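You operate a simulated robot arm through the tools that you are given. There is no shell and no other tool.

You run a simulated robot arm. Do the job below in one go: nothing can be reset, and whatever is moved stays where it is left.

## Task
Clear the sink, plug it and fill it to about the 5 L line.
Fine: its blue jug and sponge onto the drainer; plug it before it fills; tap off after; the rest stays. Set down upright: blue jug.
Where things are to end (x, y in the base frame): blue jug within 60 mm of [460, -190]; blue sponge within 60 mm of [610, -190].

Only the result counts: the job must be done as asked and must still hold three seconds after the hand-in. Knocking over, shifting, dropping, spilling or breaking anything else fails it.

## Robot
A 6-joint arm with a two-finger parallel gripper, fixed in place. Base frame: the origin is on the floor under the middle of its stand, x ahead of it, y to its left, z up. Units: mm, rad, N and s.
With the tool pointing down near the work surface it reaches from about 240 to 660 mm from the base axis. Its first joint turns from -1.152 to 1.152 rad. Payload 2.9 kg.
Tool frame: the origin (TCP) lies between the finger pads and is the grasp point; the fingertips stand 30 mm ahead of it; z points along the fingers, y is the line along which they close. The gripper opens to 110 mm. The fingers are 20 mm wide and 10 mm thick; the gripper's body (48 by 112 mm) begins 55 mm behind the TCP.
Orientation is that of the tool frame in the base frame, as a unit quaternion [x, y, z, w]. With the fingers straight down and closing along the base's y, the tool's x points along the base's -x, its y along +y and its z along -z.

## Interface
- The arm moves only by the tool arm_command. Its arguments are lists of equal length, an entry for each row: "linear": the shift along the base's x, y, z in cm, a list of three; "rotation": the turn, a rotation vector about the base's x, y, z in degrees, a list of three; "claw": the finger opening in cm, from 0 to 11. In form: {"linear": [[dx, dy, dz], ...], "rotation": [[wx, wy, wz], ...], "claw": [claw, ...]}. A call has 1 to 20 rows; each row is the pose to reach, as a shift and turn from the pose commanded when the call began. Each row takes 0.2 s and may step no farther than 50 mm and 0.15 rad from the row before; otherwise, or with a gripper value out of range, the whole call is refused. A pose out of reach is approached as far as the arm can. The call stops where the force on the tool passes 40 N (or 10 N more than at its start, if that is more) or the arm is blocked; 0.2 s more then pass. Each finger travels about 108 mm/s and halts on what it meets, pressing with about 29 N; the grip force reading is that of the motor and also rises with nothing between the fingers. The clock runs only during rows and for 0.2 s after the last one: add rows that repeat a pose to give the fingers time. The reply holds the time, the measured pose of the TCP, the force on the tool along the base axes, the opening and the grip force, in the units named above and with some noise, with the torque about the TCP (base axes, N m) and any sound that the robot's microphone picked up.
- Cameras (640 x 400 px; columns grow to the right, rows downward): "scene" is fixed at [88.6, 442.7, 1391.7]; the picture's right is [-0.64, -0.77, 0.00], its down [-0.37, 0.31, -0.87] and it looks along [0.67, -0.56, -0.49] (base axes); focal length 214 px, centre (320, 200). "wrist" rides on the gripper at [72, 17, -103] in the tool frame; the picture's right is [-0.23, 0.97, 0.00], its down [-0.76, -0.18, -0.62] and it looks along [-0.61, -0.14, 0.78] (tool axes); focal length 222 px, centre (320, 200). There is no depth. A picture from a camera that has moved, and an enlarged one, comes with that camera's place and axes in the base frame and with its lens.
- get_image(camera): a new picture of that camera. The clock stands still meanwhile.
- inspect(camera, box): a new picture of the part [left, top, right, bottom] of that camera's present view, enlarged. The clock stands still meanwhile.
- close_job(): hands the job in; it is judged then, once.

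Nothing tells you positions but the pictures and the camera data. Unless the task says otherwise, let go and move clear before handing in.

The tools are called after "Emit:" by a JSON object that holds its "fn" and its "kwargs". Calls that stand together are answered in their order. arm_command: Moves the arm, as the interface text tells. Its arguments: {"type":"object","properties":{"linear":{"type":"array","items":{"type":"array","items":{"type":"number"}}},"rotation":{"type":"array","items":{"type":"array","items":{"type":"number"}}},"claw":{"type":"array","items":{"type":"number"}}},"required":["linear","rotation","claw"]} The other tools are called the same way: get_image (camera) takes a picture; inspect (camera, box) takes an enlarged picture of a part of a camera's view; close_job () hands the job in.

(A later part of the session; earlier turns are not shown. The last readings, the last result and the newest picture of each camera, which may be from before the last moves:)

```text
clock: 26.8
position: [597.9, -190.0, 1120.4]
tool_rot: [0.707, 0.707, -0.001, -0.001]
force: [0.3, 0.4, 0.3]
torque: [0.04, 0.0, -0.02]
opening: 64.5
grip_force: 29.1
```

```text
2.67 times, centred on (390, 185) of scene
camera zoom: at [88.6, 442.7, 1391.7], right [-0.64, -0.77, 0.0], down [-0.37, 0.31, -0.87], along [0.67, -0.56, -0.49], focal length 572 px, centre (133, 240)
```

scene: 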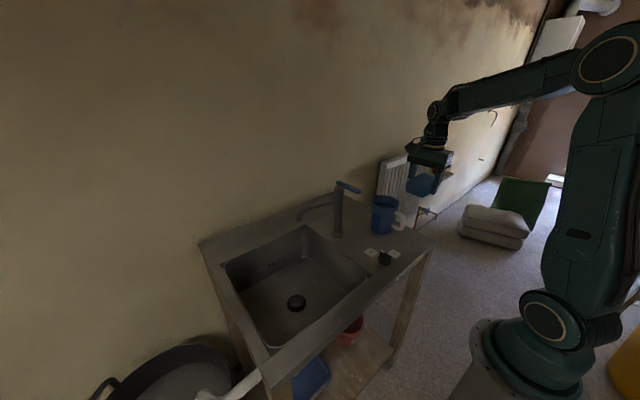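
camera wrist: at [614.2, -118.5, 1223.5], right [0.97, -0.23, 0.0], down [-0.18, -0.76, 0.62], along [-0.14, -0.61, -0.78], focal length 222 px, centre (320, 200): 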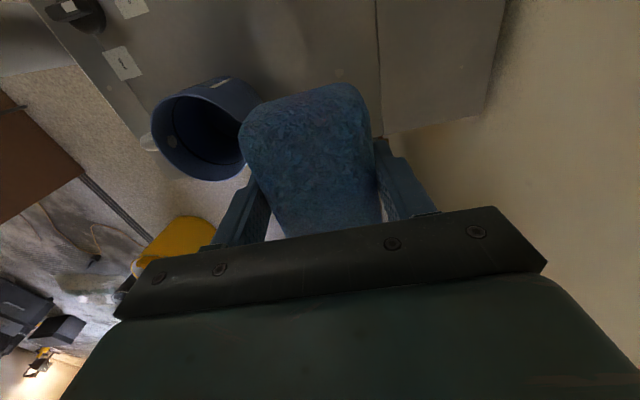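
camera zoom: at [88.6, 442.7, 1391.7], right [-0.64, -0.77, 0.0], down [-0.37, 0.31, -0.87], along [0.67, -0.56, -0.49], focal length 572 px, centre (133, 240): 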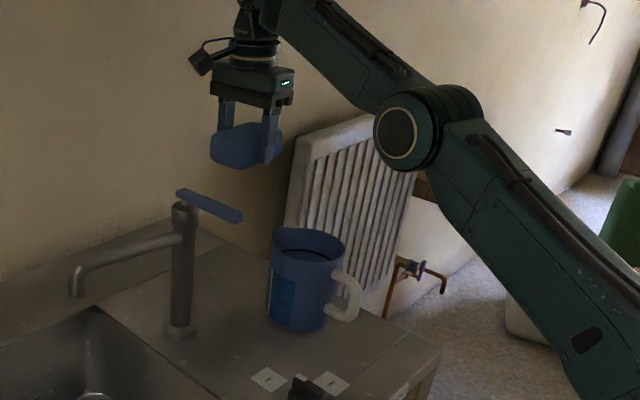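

The sponge is over the back of the drainer with the deck below it and clear of the jug. By the floor-to-deck difference measured with the jug (164 mm), it should touch at TCP z ≈ 913, so I'll descend towards that while moving 7 mm further from the jug.

Emit:
{"fn": "arm_command", "kwargs": {"linear": [[0.7, 0, -3], [0.7, 0, -7.5], [0.7, 0, -12], [0.7, 0, -16], [0.7, 0, -18.5], [0.7, 0, -19.5]], "rotation": [[0, 0, 0], [0, 0, 0], [0, 0, 0], [0, 0, 0], [0, 0, 0], [0, 0, 0]], "claw": [4, 4, 4, 4, 4, 4]}}

Emit:
{"fn": "get_image", "kwargs": {"camera": "wrist"}}

Emit:
{"fn": "inspect", "kwargs": {"camera": "scene", "box": [320, 130, 440, 250]}}

```text
clock: 28.2
position: [605.9, -189.8, 926.1]
tool_rot: [0.707, 0.707, 0.001, 0.0]
force: [0.3, 0.1, 0.0]
torque: [0.0, -0.02, 0.03]
opening: 64.1
grip_force: 29.4
```

```text
taken
camera wrist: at [621.7, -117.6, 1029.8], right [0.97, -0.23, 0.0], down [-0.18, -0.76, 0.62], along [-0.14, -0.61, -0.78], focal length 222 px, centre (320, 200)
```

wrist: 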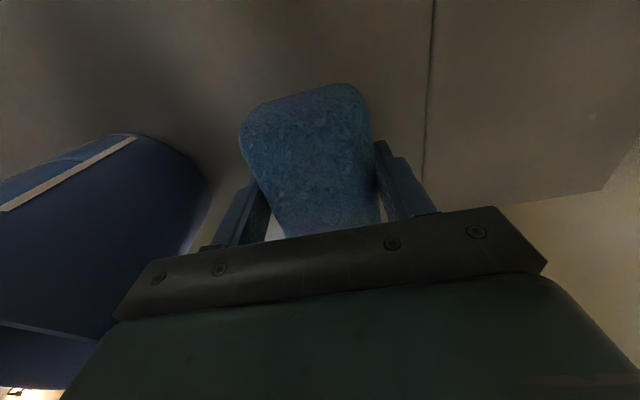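

```text
3.33 times, centred on (380, 190) of scene
camera zoom: at [88.6, 442.7, 1391.7], right [-0.64, -0.77, 0.0], down [-0.37, 0.31, -0.87], along [0.67, -0.56, -0.49], focal length 715 px, centre (120, 233)
```

zoom: 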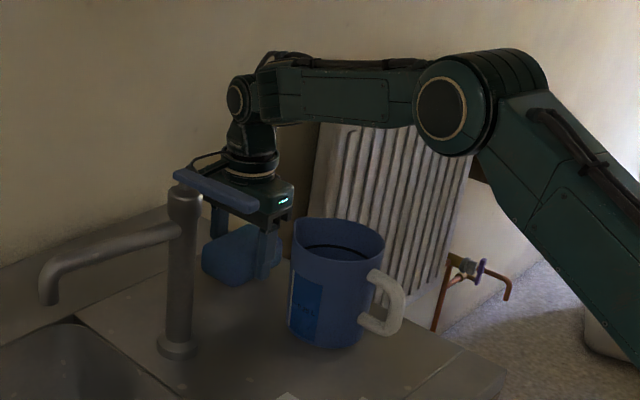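

The sponge is about 12 mm above the deck and clear of the jug. I'll creep down to contact.

Emit:
{"fn": "arm_command", "kwargs": {"linear": [[0, 0, -0.5], [0, 0, -0.9], [0, 0, -1.2]], "rotation": [[0, 0, 0], [0, 0, 0], [0, 0, 0]], "claw": [4, 4, 4]}}

```text
clock: 29.0
position: [605.6, -190.4, 914.5]
tool_rot: [0.707, 0.707, 0.0, 0.002]
force: [-2.2, -0.1, 6.1]
torque: [0.0, 0.18, -0.01]
opening: 64.3
grip_force: 29.1
```

There is 6 N of contact, so the sponge rests on the deck. I'll open the fingers to 85 mm and look.

Emit:
{"fn": "arm_command", "kwargs": {"linear": [[0, 0, 0], [0, 0, 0], [0, 0, 0]], "rotation": [[0, 0, 0], [0, 0, 0], [0, 0, 0]], "claw": [7, 8.5, 8.5]}}

Emit:
{"fn": "get_image", "kwargs": {"camera": "wrist"}}

```text
clock: 29.8
position: [606.3, -189.7, 914.4]
tool_rot: [0.707, 0.707, 0.0, -0.001]
force: [0.6, -0.6, 0.0]
torque: [0.04, -0.01, -0.01]
opening: 85.1
grip_force: 0.1
```

```text
taken
camera wrist: at [621.6, -117.5, 1017.0], right [0.97, -0.23, 0.0], down [-0.18, -0.76, 0.62], along [-0.14, -0.61, -0.78], focal length 222 px, centre (320, 200)
```

wrist: 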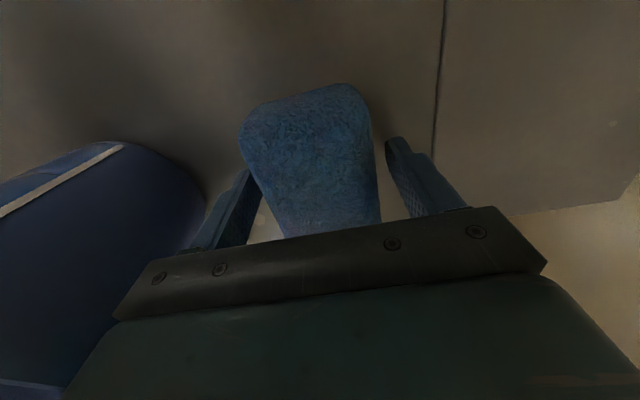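

The sponge is released with gaps on both sides. I'll rise straight up, retreat over the jug at z ≈ 1120 while turning the tool back to closing along y, and go above the knob at (350, -47).

Emit:
{"fn": "arm_command", "kwargs": {"linear": [[0, 0, 3], [0, 0, 7.5], [0, 0, 12], [0, 0, 16.5], [0, 0, 20.6], [-4.3, 0, 20.6], [-8.6, 0, 20.6], [-12.9, 0, 20.6], [-17.2, 0, 20.6], [-21.5, 0, 20.6], [-25.6, 0, 20.6], [-25.6, 4.0, 20.6], [-25.6, 8.0, 20.6], [-25.6, 12.0, 19], [-25.6, 14.3, 16], [-25.6, 14.3, 12], [-25.6, 14.3, 8.6], [-25.6, 14.3, 8.6]], "rotation": [[0, 0, 0], [0, 0, 0], [0, 0, 0], [0, 0, 0], [0, 0, 0], [0, 0, 7.5], [0, 0, 15], [0, 0, 22.5], [0, 0, 30], [0, 0, 37.5], [0, 0, 45], [0, 0, 52.5], [0, 0, 60], [0, 0, 67.5], [0, 0, 75], [0, 0, 82.5], [0, 0, 90], [0, 0, 90]], "claw": [8.5, 8.5, 8.5, 8.5, 8.5, 8.5, 7, 5, 5, 5, 5, 5, 5, 5, 5, 5, 5, 5]}}

Emit:
{"fn": "get_image", "kwargs": {"camera": "wrist"}}

Emit:
{"fn": "get_image", "kwargs": {"camera": "scene"}}

```text
clock: 33.6
position: [349.6, -47.0, 1000.1]
tool_rot: [-0.001, 1.0, 0.001, 0.001]
force: [0.7, 0.0, 0.2]
torque: [0.02, 0.02, 0.02]
opening: 50.2
grip_force: 0.1
out of reach, approached as far as the arm can: row 5
```

```text
taken
camera wrist: at [275.5, -30.6, 1103.6], right [0.23, 0.97, 0.0], down [0.76, -0.18, 0.62], along [0.61, -0.14, -0.78], focal length 222 px, centre (320, 200)
```

wrist: 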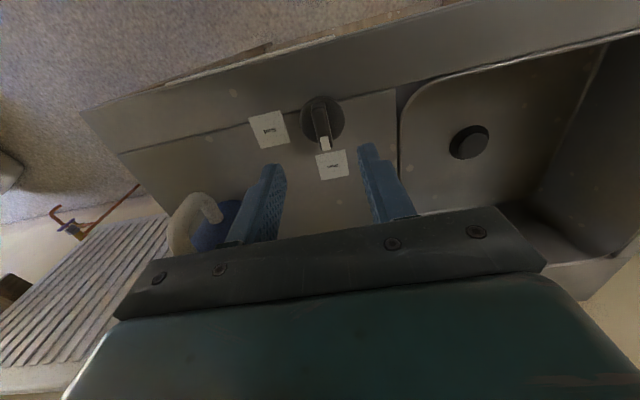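

```text
taken
```

scene: 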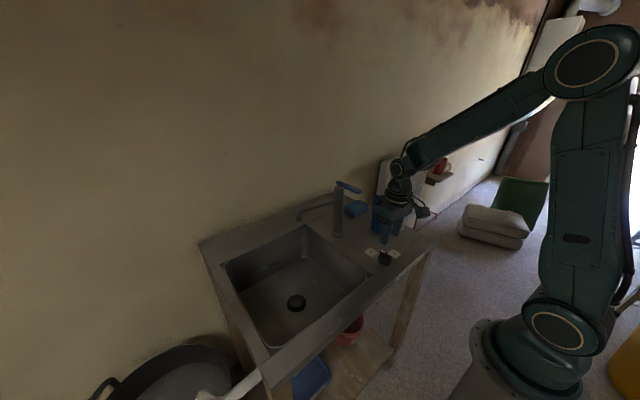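

Sponge and jug are on the drainer and the gripper is above the knob. I'll zoom in on the knob to align the fingers, and check the drainer.

Emit:
{"fn": "inspect", "kwargs": {"camera": "wrist", "box": [240, 80, 400, 190]}}

Emit:
{"fn": "inspect", "kwargs": {"camera": "scene", "box": [320, 170, 440, 280]}}

```text
3.64 times, centred on (320, 135) of wrist
camera zoom: at [275.5, -30.6, 1103.6], right [0.23, 0.97, 0.0], down [0.76, -0.18, 0.62], along [0.61, -0.14, -0.78], focal length 808 px, centre (320, 436)
```

zoom: 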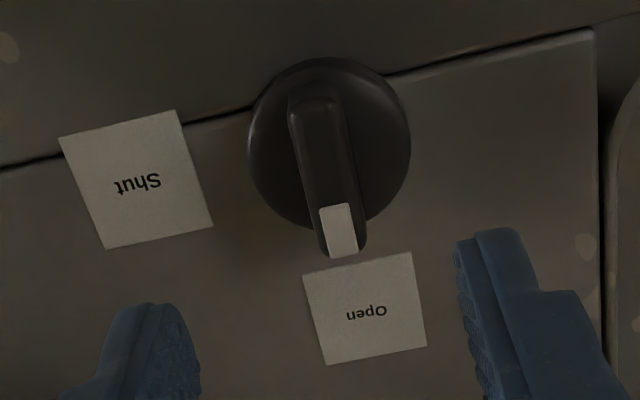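

```text
3.64 times, centred on (380, 225) of scene
camera zoom: at [88.6, 442.7, 1391.7], right [-0.64, -0.77, 0.0], down [-0.37, 0.31, -0.87], along [0.67, -0.56, -0.49], focal length 780 px, centre (102, 109)
```

zoom: 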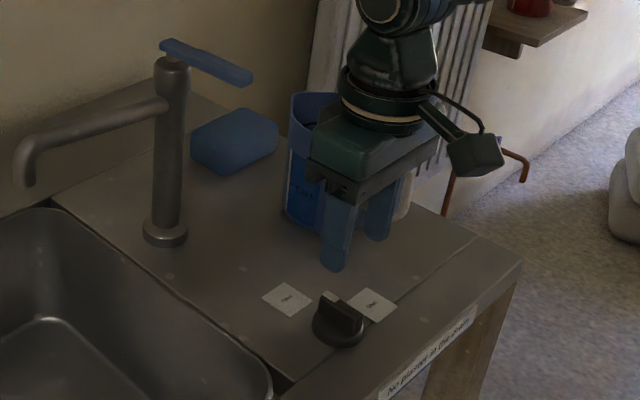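

The knob axis is at about (349, -45.5), with an 11 mm wide bar along x whose top is at z ≈ 911. I'll shift 2 mm and descend so the fingertips straddle the bar at z ≈ 898.

Emit:
{"fn": "arm_command", "kwargs": {"linear": [[0.05, 0.18, -3], [0.05, 0.18, -5], [0.05, 0.18, -6.2], [0.05, 0.18, -7.1]], "rotation": [[0, 0, 0], [0, 0, 0], [0, 0, 0], [0, 0, 0]], "claw": [5, 5, 5, 5]}}

Emit:
{"fn": "get_image", "kwargs": {"camera": "wrist"}}

Emit:
{"fn": "inspect", "kwargs": {"camera": "scene", "box": [350, 210, 430, 280]}}

```text
clock: 34.6
position: [349.9, -46.6, 929.7]
tool_rot: [0.0, 1.0, 0.0, -0.001]
force: [-0.2, 0.2, -0.1]
torque: [0.03, 0.01, -0.01]
opening: 50.2
grip_force: 0.0
```

```text
taken
camera wrist: at [275.7, -28.9, 1031.9], right [0.23, 0.97, 0.0], down [0.76, -0.18, 0.62], along [0.61, -0.14, -0.78], focal length 222 px, centre (320, 200)
```

wrist: 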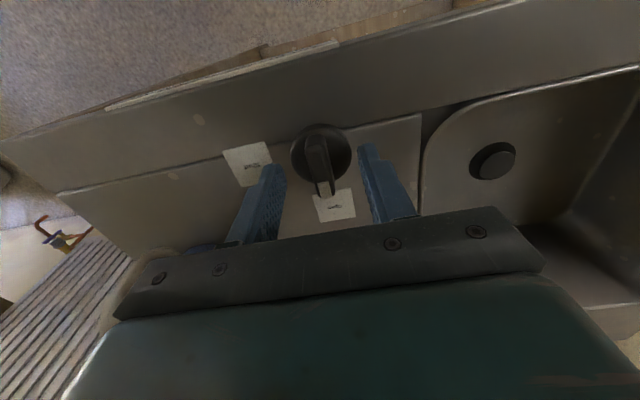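

```text
5.71 times, centred on (390, 245) of scene
camera zoom: at [88.6, 442.7, 1391.7], right [-0.64, -0.77, 0.0], down [-0.37, 0.31, -0.87], along [0.67, -0.56, -0.49], focal length 1226 px, centre (-80, -57)
```

zoom: 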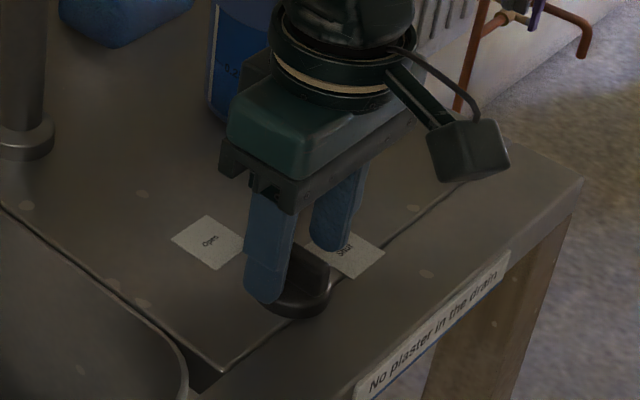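

The fingers straddle the knob's bar. I'll close on it gently.

Emit:
{"fn": "arm_command", "kwargs": {"linear": [[0, 0, 0], [0, 0, 0], [0, 0, 0]], "rotation": [[0, 0, 0], [0, 0, 0], [0, 0, 0]], "claw": [3, 1.5, 0.8]}}

Emit:
{"fn": "inspect", "kwargs": {"camera": "wrist", "box": [240, 100, 420, 220]}}

```text
clock: 35.4
position: [349.1, -45.2, 929.4]
tool_rot: [-0.001, 1.0, 0.001, 0.0]
force: [-0.4, 5.1, -3.6]
torque: [0.02, -0.19, -0.03]
opening: 12.6
grip_force: 45.2
```

```text
3.33 times, centred on (330, 160) of wrist
camera zoom: at [275.8, -28.5, 1032.1], right [0.23, 0.97, 0.0], down [0.76, -0.18, 0.62], along [0.61, -0.14, -0.78], focal length 740 px, centre (287, 333)
```

zoom: 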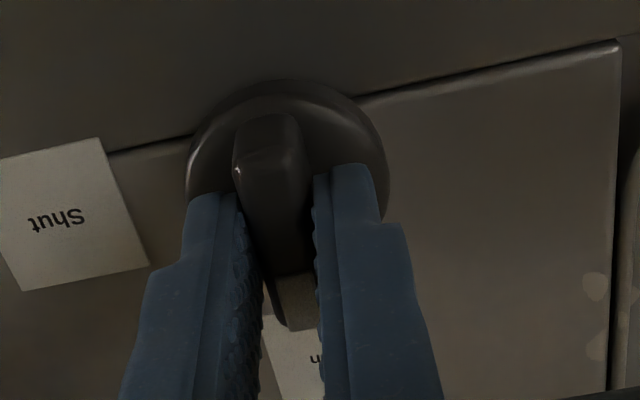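

The bar is gripped at 12.6 mm. Now I'll turn the tool clockwise about the vertical (from Open towards Shut), starting with 45° and checking.

Emit:
{"fn": "arm_command", "kwargs": {"linear": [[0, 0.05, 0], [0, 0.05, 0], [0, 0.05, 0], [0, 0.05, 0], [0, 0.05, 0], [0, 0.05, 0]], "rotation": [[0, 0, -7.5], [0, 0, -15], [0, 0, -22.5], [0, 0, -30], [0, 0, -37.5], [0, 0, -45]], "claw": [0.8, 0.8, 0.8, 0.8, 0.8, 0.8]}}

Emit:
{"fn": "inspect", "kwargs": {"camera": "scene", "box": [350, 210, 430, 280]}}

Emit:
{"fn": "inspect", "kwargs": {"camera": "scene", "box": [270, 280, 330, 320]}}

```text
clock: 36.8
position: [349.1, -45.0, 928.9]
tool_rot: [0.385, 0.923, -0.001, 0.001]
force: [0.4, -7.6, 3.4]
torque: [0.82, 0.99, -0.02]
opening: 12.9
grip_force: 45.0
```

```text
5.71 times, centred on (390, 245) of scene
camera zoom: at [88.6, 442.5, 1391.8], right [-0.64, -0.77, 0.0], down [-0.37, 0.31, -0.87], along [0.67, -0.56, -0.49], focal length 1226 px, centre (-80, -57)
```

zoom: 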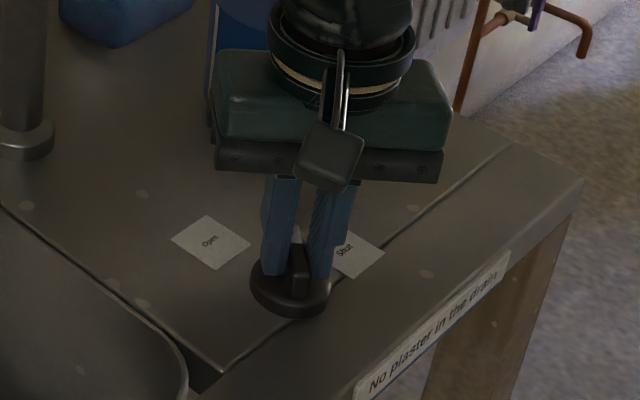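

```text
10.00 times, centred on (300, 300) of scene
camera zoom: at [88.6, 442.5, 1391.8], right [-0.64, -0.77, 0.0], down [-0.37, 0.31, -0.87], along [0.67, -0.56, -0.49], focal length 2145 px, centre (520, -800)
```

zoom: 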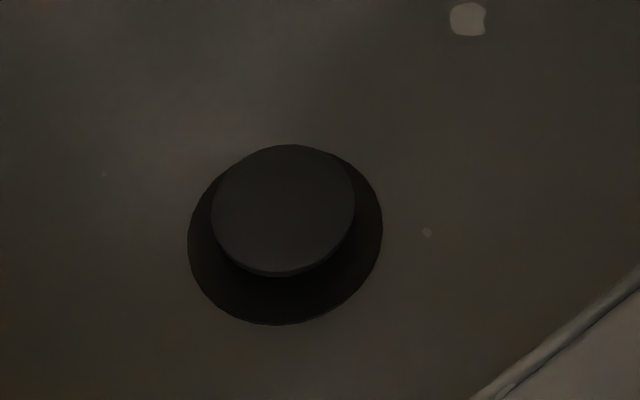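

The knob is turning with the fingers (now about 45°). I'll continue the remaining 45° to Shut.

Emit:
{"fn": "arm_command", "kwargs": {"linear": [[0, -0.05, 0], [0, -0.05, 0], [0, -0.05, 0], [0, -0.05, 0], [0, -0.05, 0], [0, -0.05, 0], [0, -0.05, 0]], "rotation": [[0, 0, -7.5], [0, 0, -15], [0, 0, -22.5], [0, 0, -30], [0, 0, -37.5], [0, 0, -45], [0, 0, -45]], "claw": [0.8, 0.8, 0.8, 0.8, 0.8, 0.8, 0.8]}}

Emit:
{"fn": "inspect", "kwargs": {"camera": "scene", "box": [350, 210, 430, 280]}}

Emit:
{"fn": "inspect", "kwargs": {"camera": "scene", "box": [270, 280, 330, 320]}}

Emit:
{"fn": "inspect", "kwargs": {"camera": "wrist", "box": [220, 80, 440, 220]}}

```text
clock: 38.4
position: [350.8, -44.6, 928.2]
tool_rot: [0.709, 0.705, 0.0, 0.0]
force: [-6.8, -2.8, 15.6]
torque: [0.24, 0.22, 0.11]
opening: 12.7
grip_force: 45.2
```

```text
5.71 times, centred on (390, 245) of scene
camera zoom: at [88.3, 442.7, 1391.7], right [-0.64, -0.77, 0.0], down [-0.37, 0.31, -0.87], along [0.67, -0.56, -0.49], focal length 1226 px, centre (-80, -57)
```

zoom: 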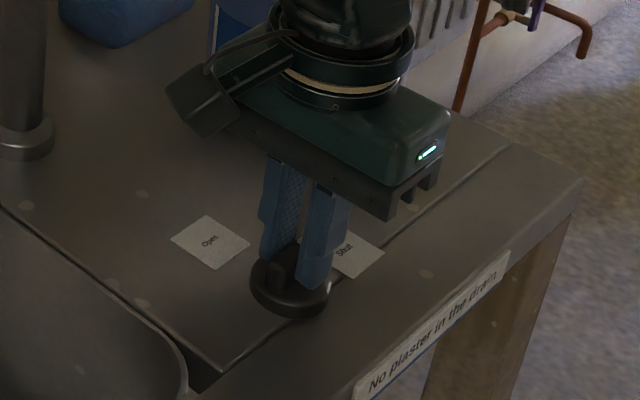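

```text
10.00 times, centred on (300, 300) of scene
camera zoom: at [88.3, 442.7, 1391.7], right [-0.64, -0.77, 0.0], down [-0.37, 0.31, -0.87], along [0.67, -0.56, -0.49], focal length 2145 px, centre (520, -800)
```

zoom: 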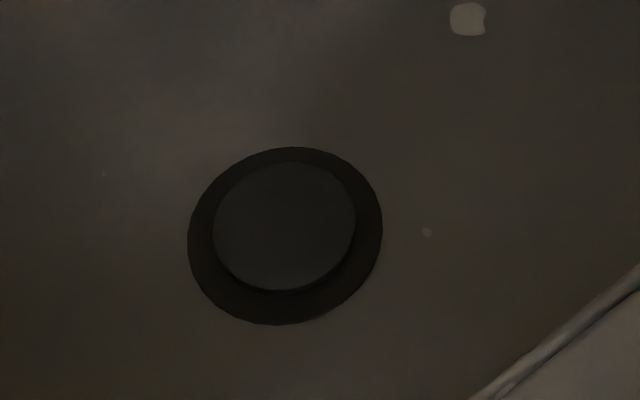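

```text
2.86 times, centred on (330, 150) of wrist
camera zoom: at [365.6, 27.7, 1032.1], right [0.97, -0.23, 0.0], down [-0.18, -0.76, 0.62], along [-0.14, -0.61, -0.78], focal length 635 px, centre (291, 343)
```

zoom: 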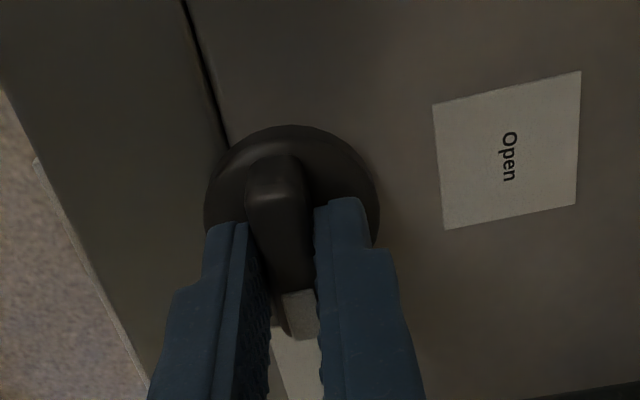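

The plug has dropped into its seat as the knob reached Shut. I'll nudge a few degrees further to feel whether it is at its stop.

Emit:
{"fn": "arm_command", "kwargs": {"linear": [[0, 0, 0], [0, 0, 0], [0, 0, 0]], "rotation": [[0, 0, -3], [0, 0, -6], [0, 0, -6]], "claw": [0.8, 0.8, 0.8]}}

Emit:
{"fn": "inspect", "kwargs": {"camera": "scene", "box": [270, 280, 330, 320]}}

```text
clock: 39.2
position: [349.9, -44.7, 928.7]
tool_rot: [0.743, 0.669, 0.001, 0.0]
force: [-6.3, -0.5, 15.8]
torque: [-0.03, 0.19, 1.1]
opening: 14.2
grip_force: 45.1
```

```text
10.00 times, centred on (300, 300) of scene
camera zoom: at [88.3, 442.7, 1391.7], right [-0.64, -0.77, 0.0], down [-0.37, 0.31, -0.87], along [0.67, -0.56, -0.49], focal length 2145 px, centre (520, -800)
```

zoom: 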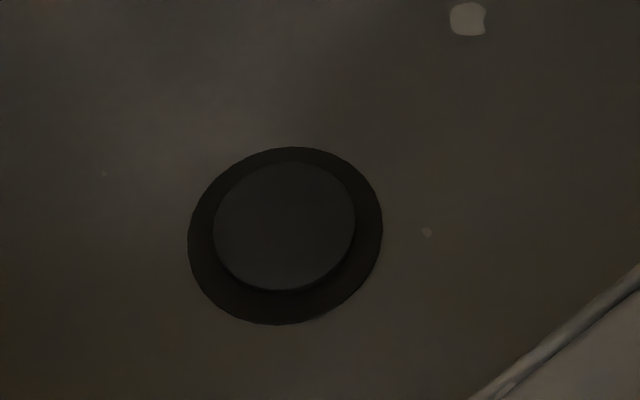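

The torque rose to 1.1 N·m and the plug no longer moved, so the knob is at its Shut stop. I'll relax back 6°, open, and lift off.

Emit:
{"fn": "arm_command", "kwargs": {"linear": [[0, 0, 0], [0, 0, 0], [0, 0, 0], [0, 0, 0], [0, 0, 0], [0, 0, 3], [0, 0, 7], [0, 0, 11]], "rotation": [[0, 0, 3], [0, 0, 6], [0, 0, 6], [0, 0, 6], [0, 0, 6], [0, 0, 6], [0, 0, 6], [0, 0, 6]], "claw": [0.8, 0.8, 2.5, 4, 5, 5, 5, 5]}}

Emit:
{"fn": "inspect", "kwargs": {"camera": "scene", "box": [350, 210, 430, 280]}}

Emit:
{"fn": "inspect", "kwargs": {"camera": "scene", "box": [310, 170, 390, 250]}}

Emit:
{"fn": "get_image", "kwargs": {"camera": "wrist"}}

```text
clock: 41.0
position: [352.7, -44.4, 1038.8]
tool_rot: [0.707, 0.708, 0.0, 0.0]
force: [0.3, -0.2, -0.7]
torque: [0.03, 0.02, -0.02]
opening: 50.2
grip_force: 0.0
```

```text
5.71 times, centred on (390, 245) of scene
camera zoom: at [88.6, 442.7, 1391.7], right [-0.64, -0.77, 0.0], down [-0.37, 0.31, -0.87], along [0.67, -0.56, -0.49], focal length 1226 px, centre (-80, -57)
```

zoom: 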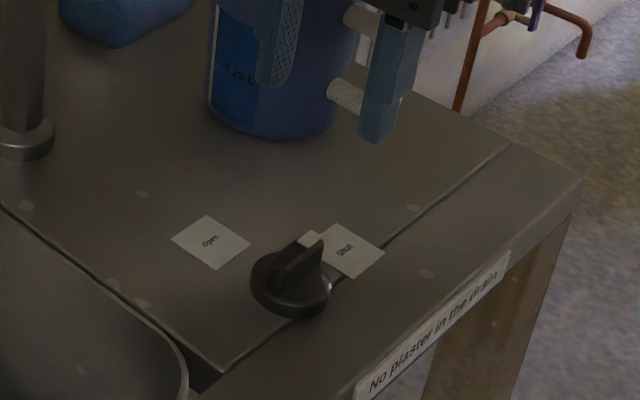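

```text
5.00 times, centred on (350, 210) of scene
camera zoom: at [88.6, 442.7, 1391.7], right [-0.64, -0.77, 0.0], down [-0.37, 0.31, -0.87], along [0.67, -0.56, -0.49], focal length 1072 px, centre (170, 150)
```

zoom: 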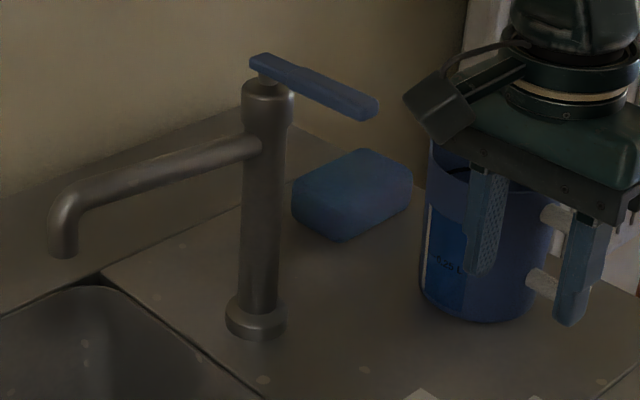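

```text
taken
camera wrist: at [367.3, 28.4, 1142.4], right [0.97, -0.23, 0.0], down [-0.18, -0.76, 0.62], along [-0.14, -0.61, -0.78], focal length 222 px, centre (320, 200)
```

wrist: 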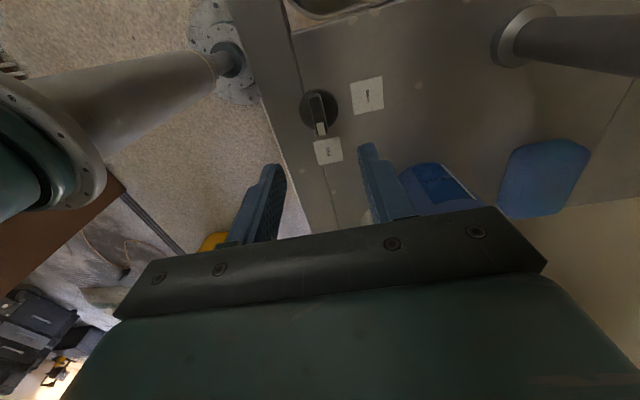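

The knob's white mark now points to Shut and the drainer items are in place. Next is the tap; I'll study how the lever is attached.

Emit:
{"fn": "inspect", "kwargs": {"camera": "scene", "box": [328, 176, 364, 200]}}

Emit:
{"fn": "inspect", "kwargs": {"camera": "scene", "box": [290, 190, 350, 240]}}

Emit:
{"fn": "inspect", "kwargs": {"camera": "scene", "box": [220, 220, 330, 290]}}

```text
16.00 times, centred on (346, 188) of scene
camera zoom: at [88.6, 442.7, 1391.7], right [-0.64, -0.77, 0.0], down [-0.37, 0.31, -0.87], along [0.67, -0.56, -0.49], focal length 3432 px, centre (-96, 392)
```

zoom: 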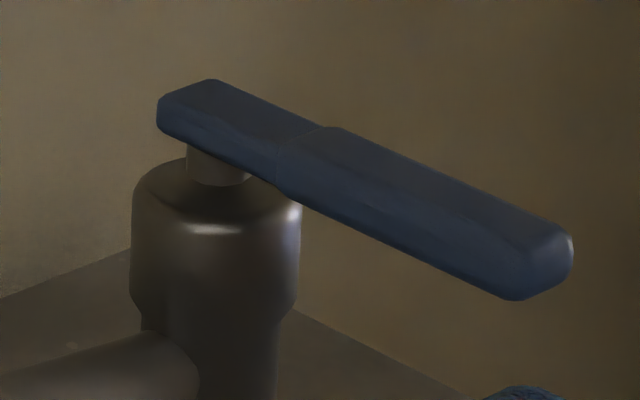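

```text
8.00 times, centred on (320, 215) of scene
camera zoom: at [88.6, 442.7, 1391.7], right [-0.64, -0.77, 0.0], down [-0.37, 0.31, -0.87], along [0.67, -0.56, -0.49], focal length 1716 px, centre (320, 80)
```

zoom: 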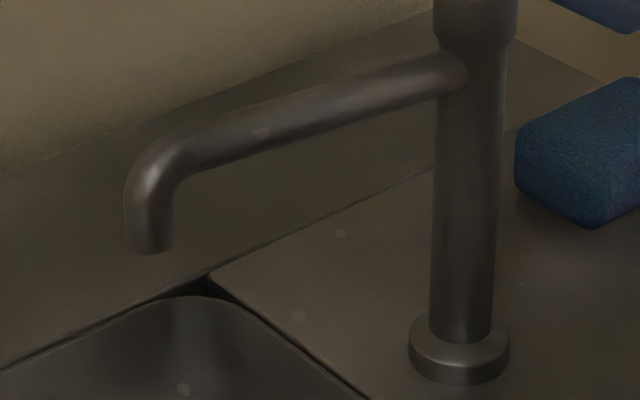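

```text
5.71 times, centred on (275, 255) of scene
camera zoom: at [88.6, 442.7, 1391.7], right [-0.64, -0.77, 0.0], down [-0.37, 0.31, -0.87], along [0.67, -0.56, -0.49], focal length 1226 px, centre (577, -114)
```

zoom: 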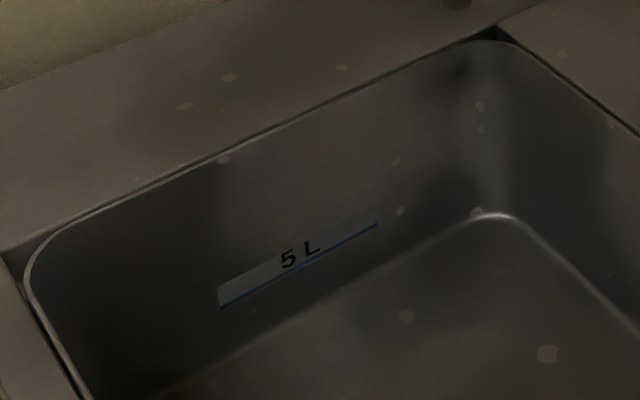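

The lever is a horizontal bar on a vertical stem at about (553, -28), running to its tip at about (462, -27) at z ≈ 1091; the 5 L line is the blue line at the label's lower edge. I'll turn the tool back and hover above the lever's tip to grip it across y.

Emit:
{"fn": "arm_command", "kwargs": {"linear": [[0, 0, 4.7], [0, 0, 9.4], [0, 0, 14.1], [2, 0.5, 14.1], [4, 1, 14.1], [6, 1.5, 14.1], [8, 1.8, 14.1], [10, 1.8, 14.1], [12, 1.8, 14.1], [12.7, 1.8, 14.1], [12.7, 1.8, 14.1], [12.7, 1.8, 14.1], [12.7, 1.8, 14.1]], "rotation": [[0, 0, 7.5], [0, 0, 15], [0, 0, 22.5], [0, 0, 30], [0, 0, 37.5], [0, 0, 45], [0, 0, 52.5], [0, 0, 60], [0, 0, 67.5], [0, 0, 75], [0, 0, 82.5], [0, 0, 90], [0, 0, 90]], "claw": [5, 5, 5, 5, 5, 5, 5, 5, 5, 5, 5, 5, 5]}}

Emit:
{"fn": "get_image", "kwargs": {"camera": "wrist"}}

Emit:
{"fn": "inspect", "kwargs": {"camera": "scene", "box": [290, 120, 410, 240]}}

```text
clock: 43.8
position: [476.3, -26.8, 1180.2]
tool_rot: [-0.001, 1.0, 0.0, 0.0]
force: [-0.7, 0.1, 0.0]
torque: [-0.01, -0.02, 0.03]
opening: 50.3
grip_force: 0.1
```

```text
taken
camera wrist: at [402.6, -10.4, 1282.5], right [0.23, 0.97, 0.0], down [0.76, -0.18, 0.62], along [0.61, -0.14, -0.78], focal length 222 px, centre (320, 200)
```

wrist: 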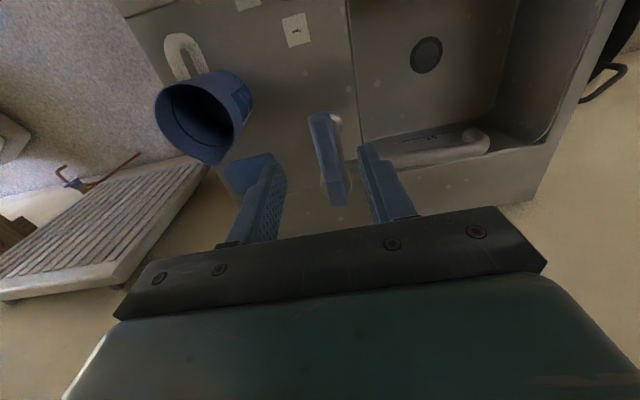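

```text
3.33 times, centred on (350, 180) of scene
camera zoom: at [88.6, 442.7, 1391.7], right [-0.64, -0.77, 0.0], down [-0.37, 0.31, -0.87], along [0.67, -0.56, -0.49], focal length 715 px, centre (220, 267)
```

zoom: 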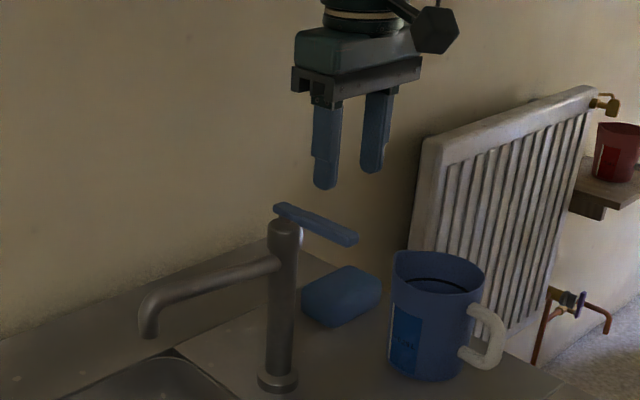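

Emit:
{"fn": "inspect", "kwargs": {"camera": "wrist", "box": [230, 95, 430, 225]}}

```text
3.08 times, centred on (330, 160) of wrist
camera zoom: at [402.6, -10.4, 1282.5], right [0.23, 0.97, 0.0], down [0.76, -0.18, 0.62], along [0.61, -0.14, -0.78], focal length 684 px, centre (289, 323)
```

zoom: 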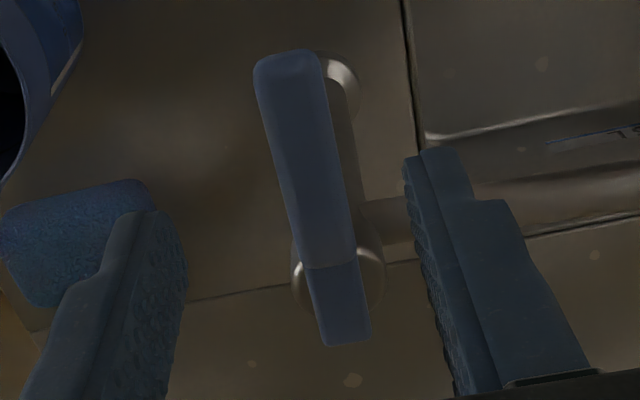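

The lever is centred between the fingers at y ≈ -26.5. I'll descend 72 mm so the fingers straddle it, then close gently.

Emit:
{"fn": "arm_command", "kwargs": {"linear": [[0, 0, -2.5], [0, 0, -4.5], [0, 0, -6.2], [0, 0, -7.2], [0, 0, -7.2], [0, 0, -7.2], [0, 0, -7.2]], "rotation": [[0, 0, 0], [0, 0, 0], [0, 0, 0], [0, 0, 0], [0, 0, 0], [0, 0, 0], [0, 0, 0]], "claw": [5, 5, 5, 5, 3.2, 2.2, 1.6]}}

Emit:
{"fn": "inspect", "kwargs": {"camera": "scene", "box": [290, 140, 400, 240]}}

Emit:
{"fn": "get_image", "kwargs": {"camera": "wrist"}}

```text
clock: 45.4
position: [475.8, -25.3, 1107.4]
tool_rot: [-0.001, 1.0, 0.001, 0.001]
force: [-0.6, 2.2, -2.2]
torque: [0.01, -0.13, 0.14]
opening: 18.6
grip_force: 44.7
```

```text
4.00 times, centred on (345, 190) of scene
camera zoom: at [88.6, 442.8, 1391.7], right [-0.64, -0.77, 0.0], down [-0.37, 0.31, -0.87], along [0.67, -0.56, -0.49], focal length 858 px, centre (220, 240)
```

zoom: 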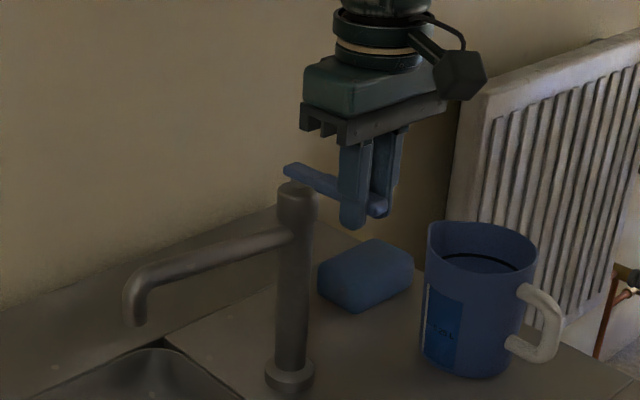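

```text
taken
camera wrist: at [402.3, -9.0, 1210.5], right [0.23, 0.97, 0.0], down [0.76, -0.18, 0.62], along [0.61, -0.14, -0.78], focal length 222 px, centre (320, 200)
```

wrist: 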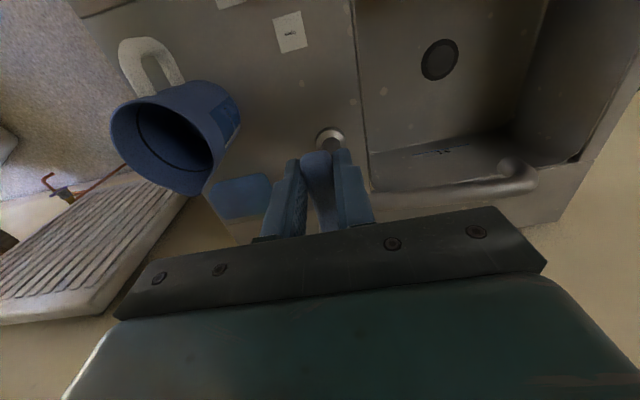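

The lever is held. I'll test it with a small swing of 4° counter-clockwise about the stem and read the force.

Emit:
{"fn": "arm_command", "kwargs": {"linear": [[0.0, -0.27, 0], [0.02, -0.54, 0], [0.02, -0.54, 0]], "rotation": [[0, 0, 2], [0, 0, 4], [0, 0, 4]], "claw": [1.6, 1.6, 1.6]}}

```text
clock: 46.2
position: [476.2, -31.3, 1106.4]
tool_rot: [-0.036, 0.999, 0.001, -0.001]
force: [0.0, 7.7, -7.0]
torque: [0.14, -0.44, 0.55]
opening: 18.2
grip_force: 45.0
```

Emit:
{"fn": "arm_command", "kwargs": {"linear": [[0.02, -0.27, 0], [0.05, -0.54, 0], [0.05, -0.54, 0]], "rotation": [[0, 0, 2], [0, 0, 4], [0, 0, 4]], "claw": [1.6, 1.6, 1.6]}}

Emit:
{"fn": "inspect", "kwargs": {"camera": "scene", "box": [328, 176, 364, 200]}}

Emit:
{"fn": "inspect", "kwargs": {"camera": "scene", "box": [290, 190, 350, 240]}}

```text
clock: 47.0
position: [477.0, -36.4, 1106.9]
tool_rot: [-0.071, 0.998, 0.001, -0.001]
force: [-3.6, 12.6, -8.9]
torque: [0.18, -0.24, 1.01]
opening: 18.5
grip_force: 45.2
```

```text
16.00 times, centred on (346, 188) of scene
camera zoom: at [88.6, 443.1, 1391.5], right [-0.64, -0.77, 0.0], down [-0.37, 0.31, -0.87], along [0.67, -0.56, -0.49], focal length 3432 px, centre (-96, 392)
```

zoom: 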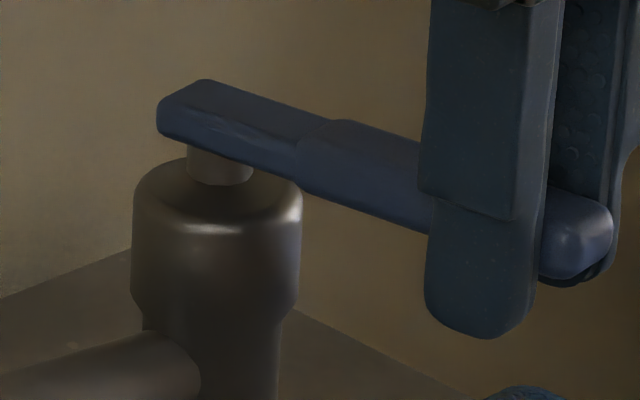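

```text
8.00 times, centred on (320, 215) of scene
camera zoom: at [88.6, 443.1, 1391.5], right [-0.64, -0.77, 0.0], down [-0.37, 0.31, -0.87], along [0.67, -0.56, -0.49], focal length 1716 px, centre (320, 80)
```

zoom: 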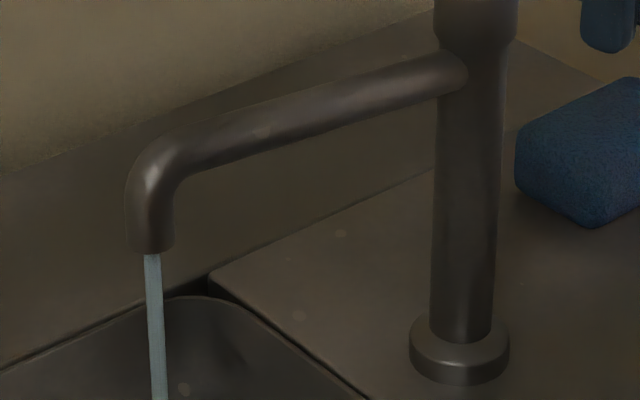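

The lever turns counter-clockwise and a thin stream now runs from the spout into the plugged basin. I'll open it further along the arc to about 30° and look at the flow.

Emit:
{"fn": "arm_command", "kwargs": {"linear": [[0.19, -0.93, 0], [0.49, -1.82, 0], [0.96, -2.8, 0]], "rotation": [[0, 0, 7], [0, 0, 14], [0, 0, 22]], "claw": [1.6, 1.6, 1.6]}}

Emit:
{"fn": "inspect", "kwargs": {"camera": "scene", "box": [220, 180, 400, 330]}}

Emit:
{"fn": "inspect", "kwargs": {"camera": "scene", "box": [290, 190, 350, 240]}}

```text
clock: 47.8
position: [487.2, -65.5, 1107.2]
tool_rot: [-0.26, 0.966, 0.0, -0.001]
force: [-0.4, 16.9, -8.7]
torque: [-0.21, 0.59, 1.04]
opening: 19.0
grip_force: 44.9
```

```text
2.67 times, centred on (310, 255) of scene
camera zoom: at [88.7, 443.3, 1391.5], right [-0.64, -0.77, 0.0], down [-0.37, 0.31, -0.87], along [0.67, -0.56, -0.49], focal length 572 px, centre (347, 53)
```

zoom: 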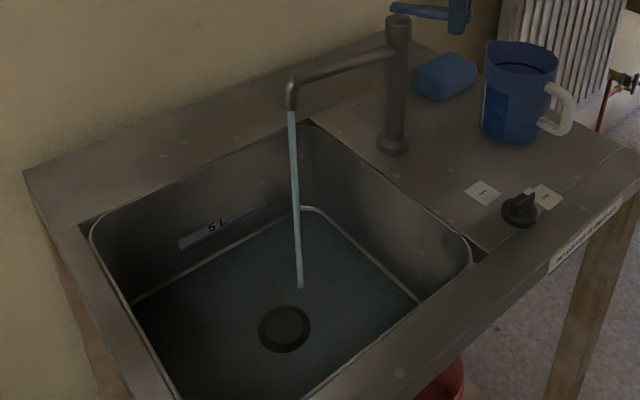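

```text
8.00 times, centred on (320, 215) of scene
camera zoom: at [88.7, 443.3, 1391.5], right [-0.64, -0.77, 0.0], down [-0.37, 0.31, -0.87], along [0.67, -0.56, -0.49], focal length 1716 px, centre (320, 80)
```

zoom: 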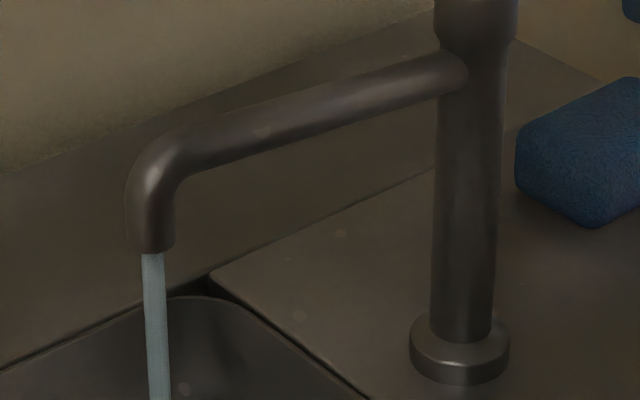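

Water now covers the floor with the plug shut. I'll hold the lever here for 2 s and check how fast the level rises.

Emit:
{"fn": "arm_command", "kwargs": {"linear": [[0, 0, 0], [0, 0, 0], [0, 0, 0], [0, 0, 0], [0, 0, 0], [0, 0, 0], [0, 0, 0], [0, 0, 0], [0, 0, 0], [0, 0, 0]], "rotation": [[0, 0, 0], [0, 0, 0], [0, 0, 0], [0, 0, 0], [0, 0, 0], [0, 0, 0], [0, 0, 0], [0, 0, 0], [0, 0, 0], [0, 0, 0]], "claw": [1.6, 1.6, 1.6, 1.6, 1.6, 1.6, 1.6, 1.6, 1.6, 1.6]}}

Emit:
{"fn": "inspect", "kwargs": {"camera": "scene", "box": [220, 180, 400, 330]}}

Emit:
{"fn": "inspect", "kwargs": {"camera": "scene", "box": [225, 230, 325, 290]}}

```text
clock: 50.0
position: [487.4, -65.0, 1107.9]
tool_rot: [-0.258, 0.966, 0.001, 0.0]
force: [1.1, 15.0, -4.8]
torque: [0.21, -0.1, 0.87]
opening: 19.1
grip_force: 45.1
```

```text
2.67 times, centred on (310, 255) of scene
camera zoom: at [88.7, 443.2, 1391.5], right [-0.64, -0.77, 0.0], down [-0.37, 0.31, -0.87], along [0.67, -0.56, -0.49], focal length 572 px, centre (347, 53)
```

zoom: 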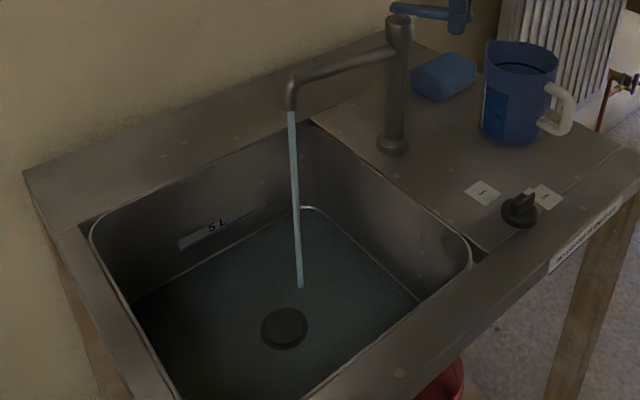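

```text
6.40 times, centred on (275, 260) of scene
camera zoom: at [88.7, 443.2, 1391.5], right [-0.64, -0.77, 0.0], down [-0.37, 0.31, -0.87], along [0.67, -0.56, -0.49], focal length 1373 px, centre (608, -184)
```

zoom: 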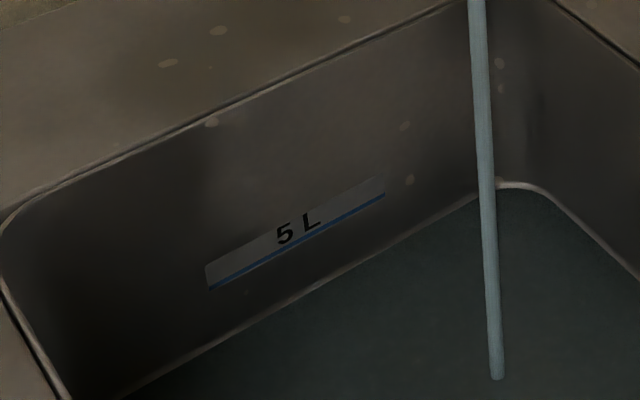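

The level is rising slowly; the 5 L line is about 43 mm above the floor. I'll wait another 4 s at this opening to gauge the rate.

Emit:
{"fn": "arm_command", "kwargs": {"linear": [[0, 0, 0], [0, 0, 0], [0, 0, 0], [0, 0, 0], [0, 0, 0], [0, 0, 0], [0, 0, 0], [0, 0, 0], [0, 0, 0], [0, 0, 0], [0, 0, 0], [0, 0, 0], [0, 0, 0], [0, 0, 0], [0, 0, 0], [0, 0, 0], [0, 0, 0], [0, 0, 0], [0, 0, 0], [0, 0, 0]], "rotation": [[0, 0, 0], [0, 0, 0], [0, 0, 0], [0, 0, 0], [0, 0, 0], [0, 0, 0], [0, 0, 0], [0, 0, 0], [0, 0, 0], [0, 0, 0], [0, 0, 0], [0, 0, 0], [0, 0, 0], [0, 0, 0], [0, 0, 0], [0, 0, 0], [0, 0, 0], [0, 0, 0], [0, 0, 0], [0, 0, 0]], "claw": [1.6, 1.6, 1.6, 1.6, 1.6, 1.6, 1.6, 1.6, 1.6, 1.6, 1.6, 1.6, 1.6, 1.6, 1.6, 1.6, 1.6, 1.6, 1.6, 1.6]}}

Emit:
{"fn": "inspect", "kwargs": {"camera": "scene", "box": [225, 230, 325, 290]}}

Emit:
{"fn": "inspect", "kwargs": {"camera": "scene", "box": [270, 280, 330, 320]}}

```text
clock: 54.2
position: [488.2, -65.0, 1106.7]
tool_rot: [-0.259, 0.966, 0.0, 0.0]
force: [-0.9, 13.9, 2.2]
torque: [0.2, 0.01, 0.93]
opening: 19.2
grip_force: 44.9
```

```text
6.40 times, centred on (275, 260) of scene
camera zoom: at [88.6, 443.2, 1391.5], right [-0.64, -0.77, 0.0], down [-0.37, 0.31, -0.87], along [0.67, -0.56, -0.49], focal length 1373 px, centre (608, -184)
```

zoom: 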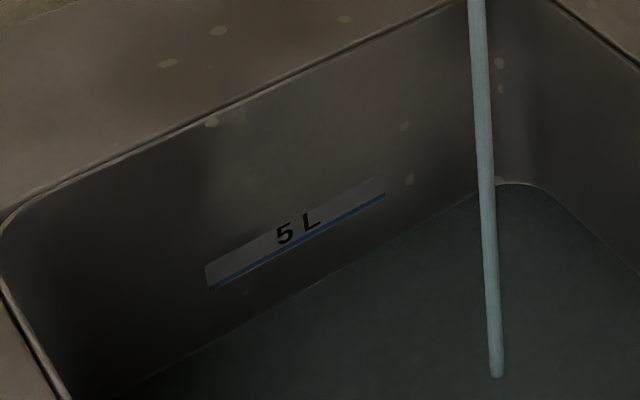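

```text
10.00 times, centred on (300, 300) of scene
camera zoom: at [88.6, 443.2, 1391.5], right [-0.64, -0.77, 0.0], down [-0.37, 0.31, -0.87], along [0.67, -0.56, -0.49], focal length 2145 px, centre (520, -800)
```

zoom: 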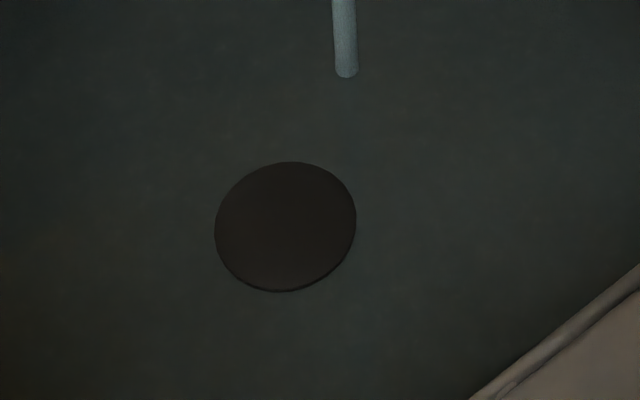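

The level rises only about 0.8 mm/s at this opening. I'll open to about 60° and keep filling, while watching the level.

Emit:
{"fn": "arm_command", "kwargs": {"linear": [[0.56, -0.84, 0], [1.23, -1.61, 0], [1.99, -2.27, 0], [2.84, -2.84, 0], [2.84, -2.84, 0], [2.84, -2.84, 0], [2.84, -2.84, 0], [2.84, -2.84, 0], [2.84, -2.84, 0], [2.84, -2.84, 0], [2.84, -2.84, 0], [2.84, -2.84, 0], [2.84, -2.84, 0], [2.84, -2.84, 0]], "rotation": [[0, 0, 7.5], [0, 0, 15], [0, 0, 22.5], [0, 0, 30], [0, 0, 30], [0, 0, 30], [0, 0, 30], [0, 0, 30], [0, 0, 30], [0, 0, 30], [0, 0, 30], [0, 0, 30], [0, 0, 30], [0, 0, 30]], "claw": [1.6, 1.6, 1.6, 1.6, 1.6, 1.6, 1.6, 1.6, 1.6, 1.6, 1.6, 1.6, 1.6, 1.6]}}

Emit:
{"fn": "inspect", "kwargs": {"camera": "scene", "box": [225, 230, 325, 290]}}

Emit:
{"fn": "inspect", "kwargs": {"camera": "scene", "box": [270, 140, 410, 240]}}

```text
clock: 57.2
position: [515.4, -91.8, 1108.2]
tool_rot: [-0.502, 0.865, 0.0, 0.0]
force: [-1.5, 26.7, -0.3]
torque: [0.35, -0.05, 0.95]
opening: 18.8
grip_force: 44.5
```

```text
6.40 times, centred on (275, 260) of scene
camera zoom: at [88.6, 443.6, 1391.4], right [-0.64, -0.77, 0.0], down [-0.37, 0.31, -0.87], along [0.67, -0.56, -0.49], focal length 1373 px, centre (608, -184)
```

zoom: 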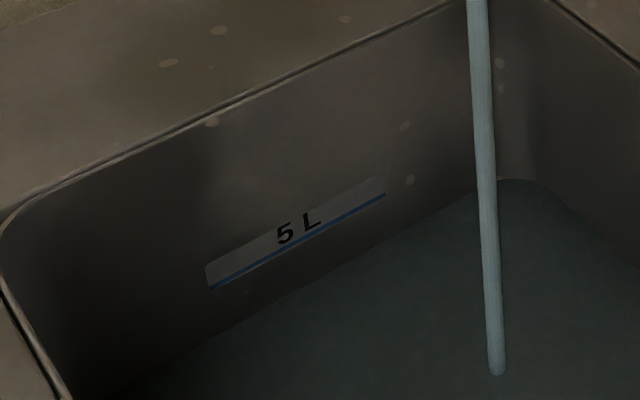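

```text
4.00 times, centred on (340, 190) of scene
camera zoom: at [88.6, 443.6, 1391.4], right [-0.64, -0.77, 0.0], down [-0.37, 0.31, -0.87], along [0.67, -0.56, -0.49], focal length 858 px, centre (240, 240)
```

zoom: 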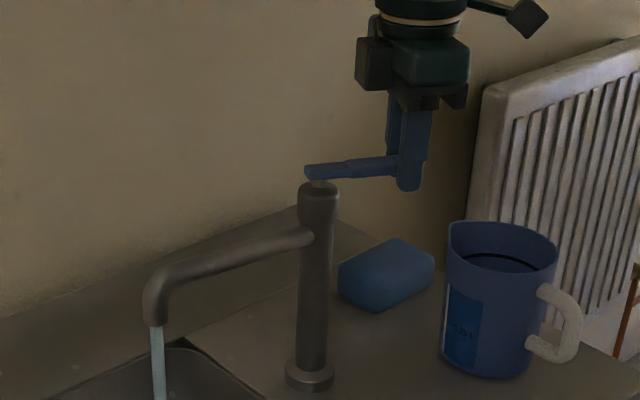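

The lever is at about 60° with a stronger stream; there's some radial strain, so I'll relax the hand 3 mm towards the stem while holding, and fill for another 4 s.

Emit:
{"fn": "arm_command", "kwargs": {"linear": [[0.15, 0.26, 0], [0.15, 0.26, 0], [0.15, 0.26, 0], [0.15, 0.26, 0], [0.15, 0.26, 0], [0.15, 0.26, 0], [0.15, 0.26, 0], [0.15, 0.26, 0], [0.15, 0.26, 0], [0.15, 0.26, 0], [0.15, 0.26, 0], [0.15, 0.26, 0], [0.15, 0.26, 0], [0.15, 0.26, 0], [0.15, 0.26, 0], [0.15, 0.26, 0], [0.15, 0.26, 0], [0.15, 0.26, 0], [0.15, 0.26, 0], [0.15, 0.26, 0]], "rotation": [[0, 0, 0], [0, 0, 0], [0, 0, 0], [0, 0, 0], [0, 0, 0], [0, 0, 0], [0, 0, 0], [0, 0, 0], [0, 0, 0], [0, 0, 0], [0, 0, 0], [0, 0, 0], [0, 0, 0], [0, 0, 0], [0, 0, 0], [0, 0, 0], [0, 0, 0], [0, 0, 0], [0, 0, 0], [0, 0, 0]], "claw": [1.6, 1.6, 1.6, 1.6, 1.6, 1.6, 1.6, 1.6, 1.6, 1.6, 1.6, 1.6, 1.6, 1.6, 1.6, 1.6, 1.6, 1.6, 1.6, 1.6]}}

Emit:
{"fn": "inspect", "kwargs": {"camera": "scene", "box": [225, 230, 325, 290]}}

```text
clock: 61.4
position: [516.2, -91.1, 1107.9]
tool_rot: [-0.499, 0.867, 0.001, 0.0]
force: [-19.8, -9.7, -9.9]
torque: [-0.34, 0.03, 0.93]
opening: 19.2
grip_force: 45.4
```

```text
6.40 times, centred on (275, 260) of scene
camera zoom: at [88.2, 442.4, 1391.8], right [-0.64, -0.77, 0.0], down [-0.37, 0.31, -0.87], along [0.67, -0.56, -0.49], focal length 1373 px, centre (608, -184)
```

zoom: 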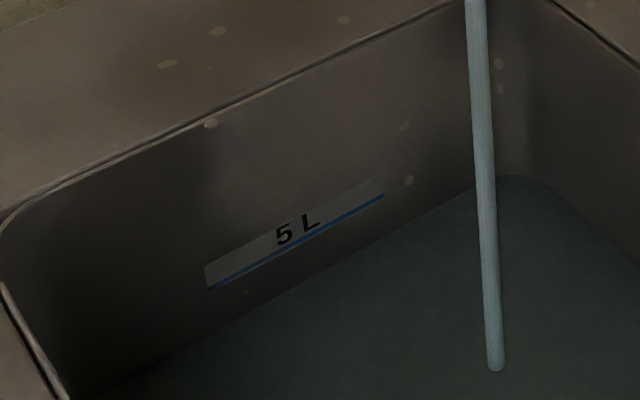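

Emit:
{"fn": "inspect", "kwargs": {"camera": "scene", "box": [252, 255, 292, 285]}}

Emit:
{"fn": "inspect", "kwargs": {"camera": "scene", "box": [290, 245, 330, 275]}}

```text
13.33 times, centred on (272, 270) of scene
camera zoom: at [88.2, 442.4, 1391.8], right [-0.64, -0.77, 0.0], down [-0.37, 0.31, -0.87], along [0.67, -0.56, -0.49], focal length 2860 px, centre (960, -733)
```

zoom: 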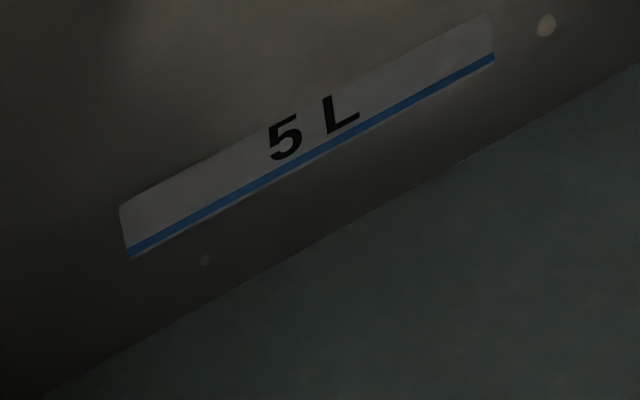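

```text
13.33 times, centred on (310, 260) of scene
camera zoom: at [88.2, 442.4, 1391.8], right [-0.64, -0.77, 0.0], down [-0.37, 0.31, -0.87], along [0.67, -0.56, -0.49], focal length 2860 px, centre (453, -600)
```

zoom: 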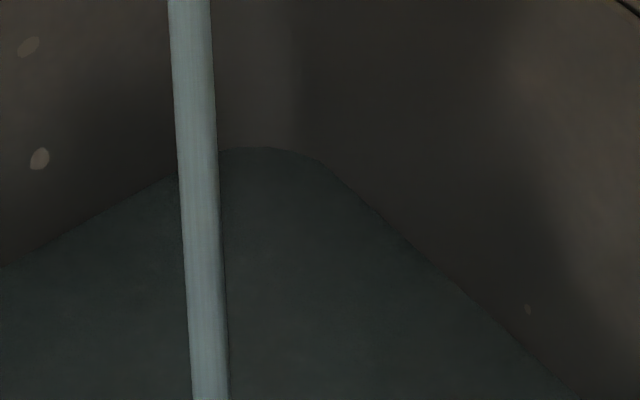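

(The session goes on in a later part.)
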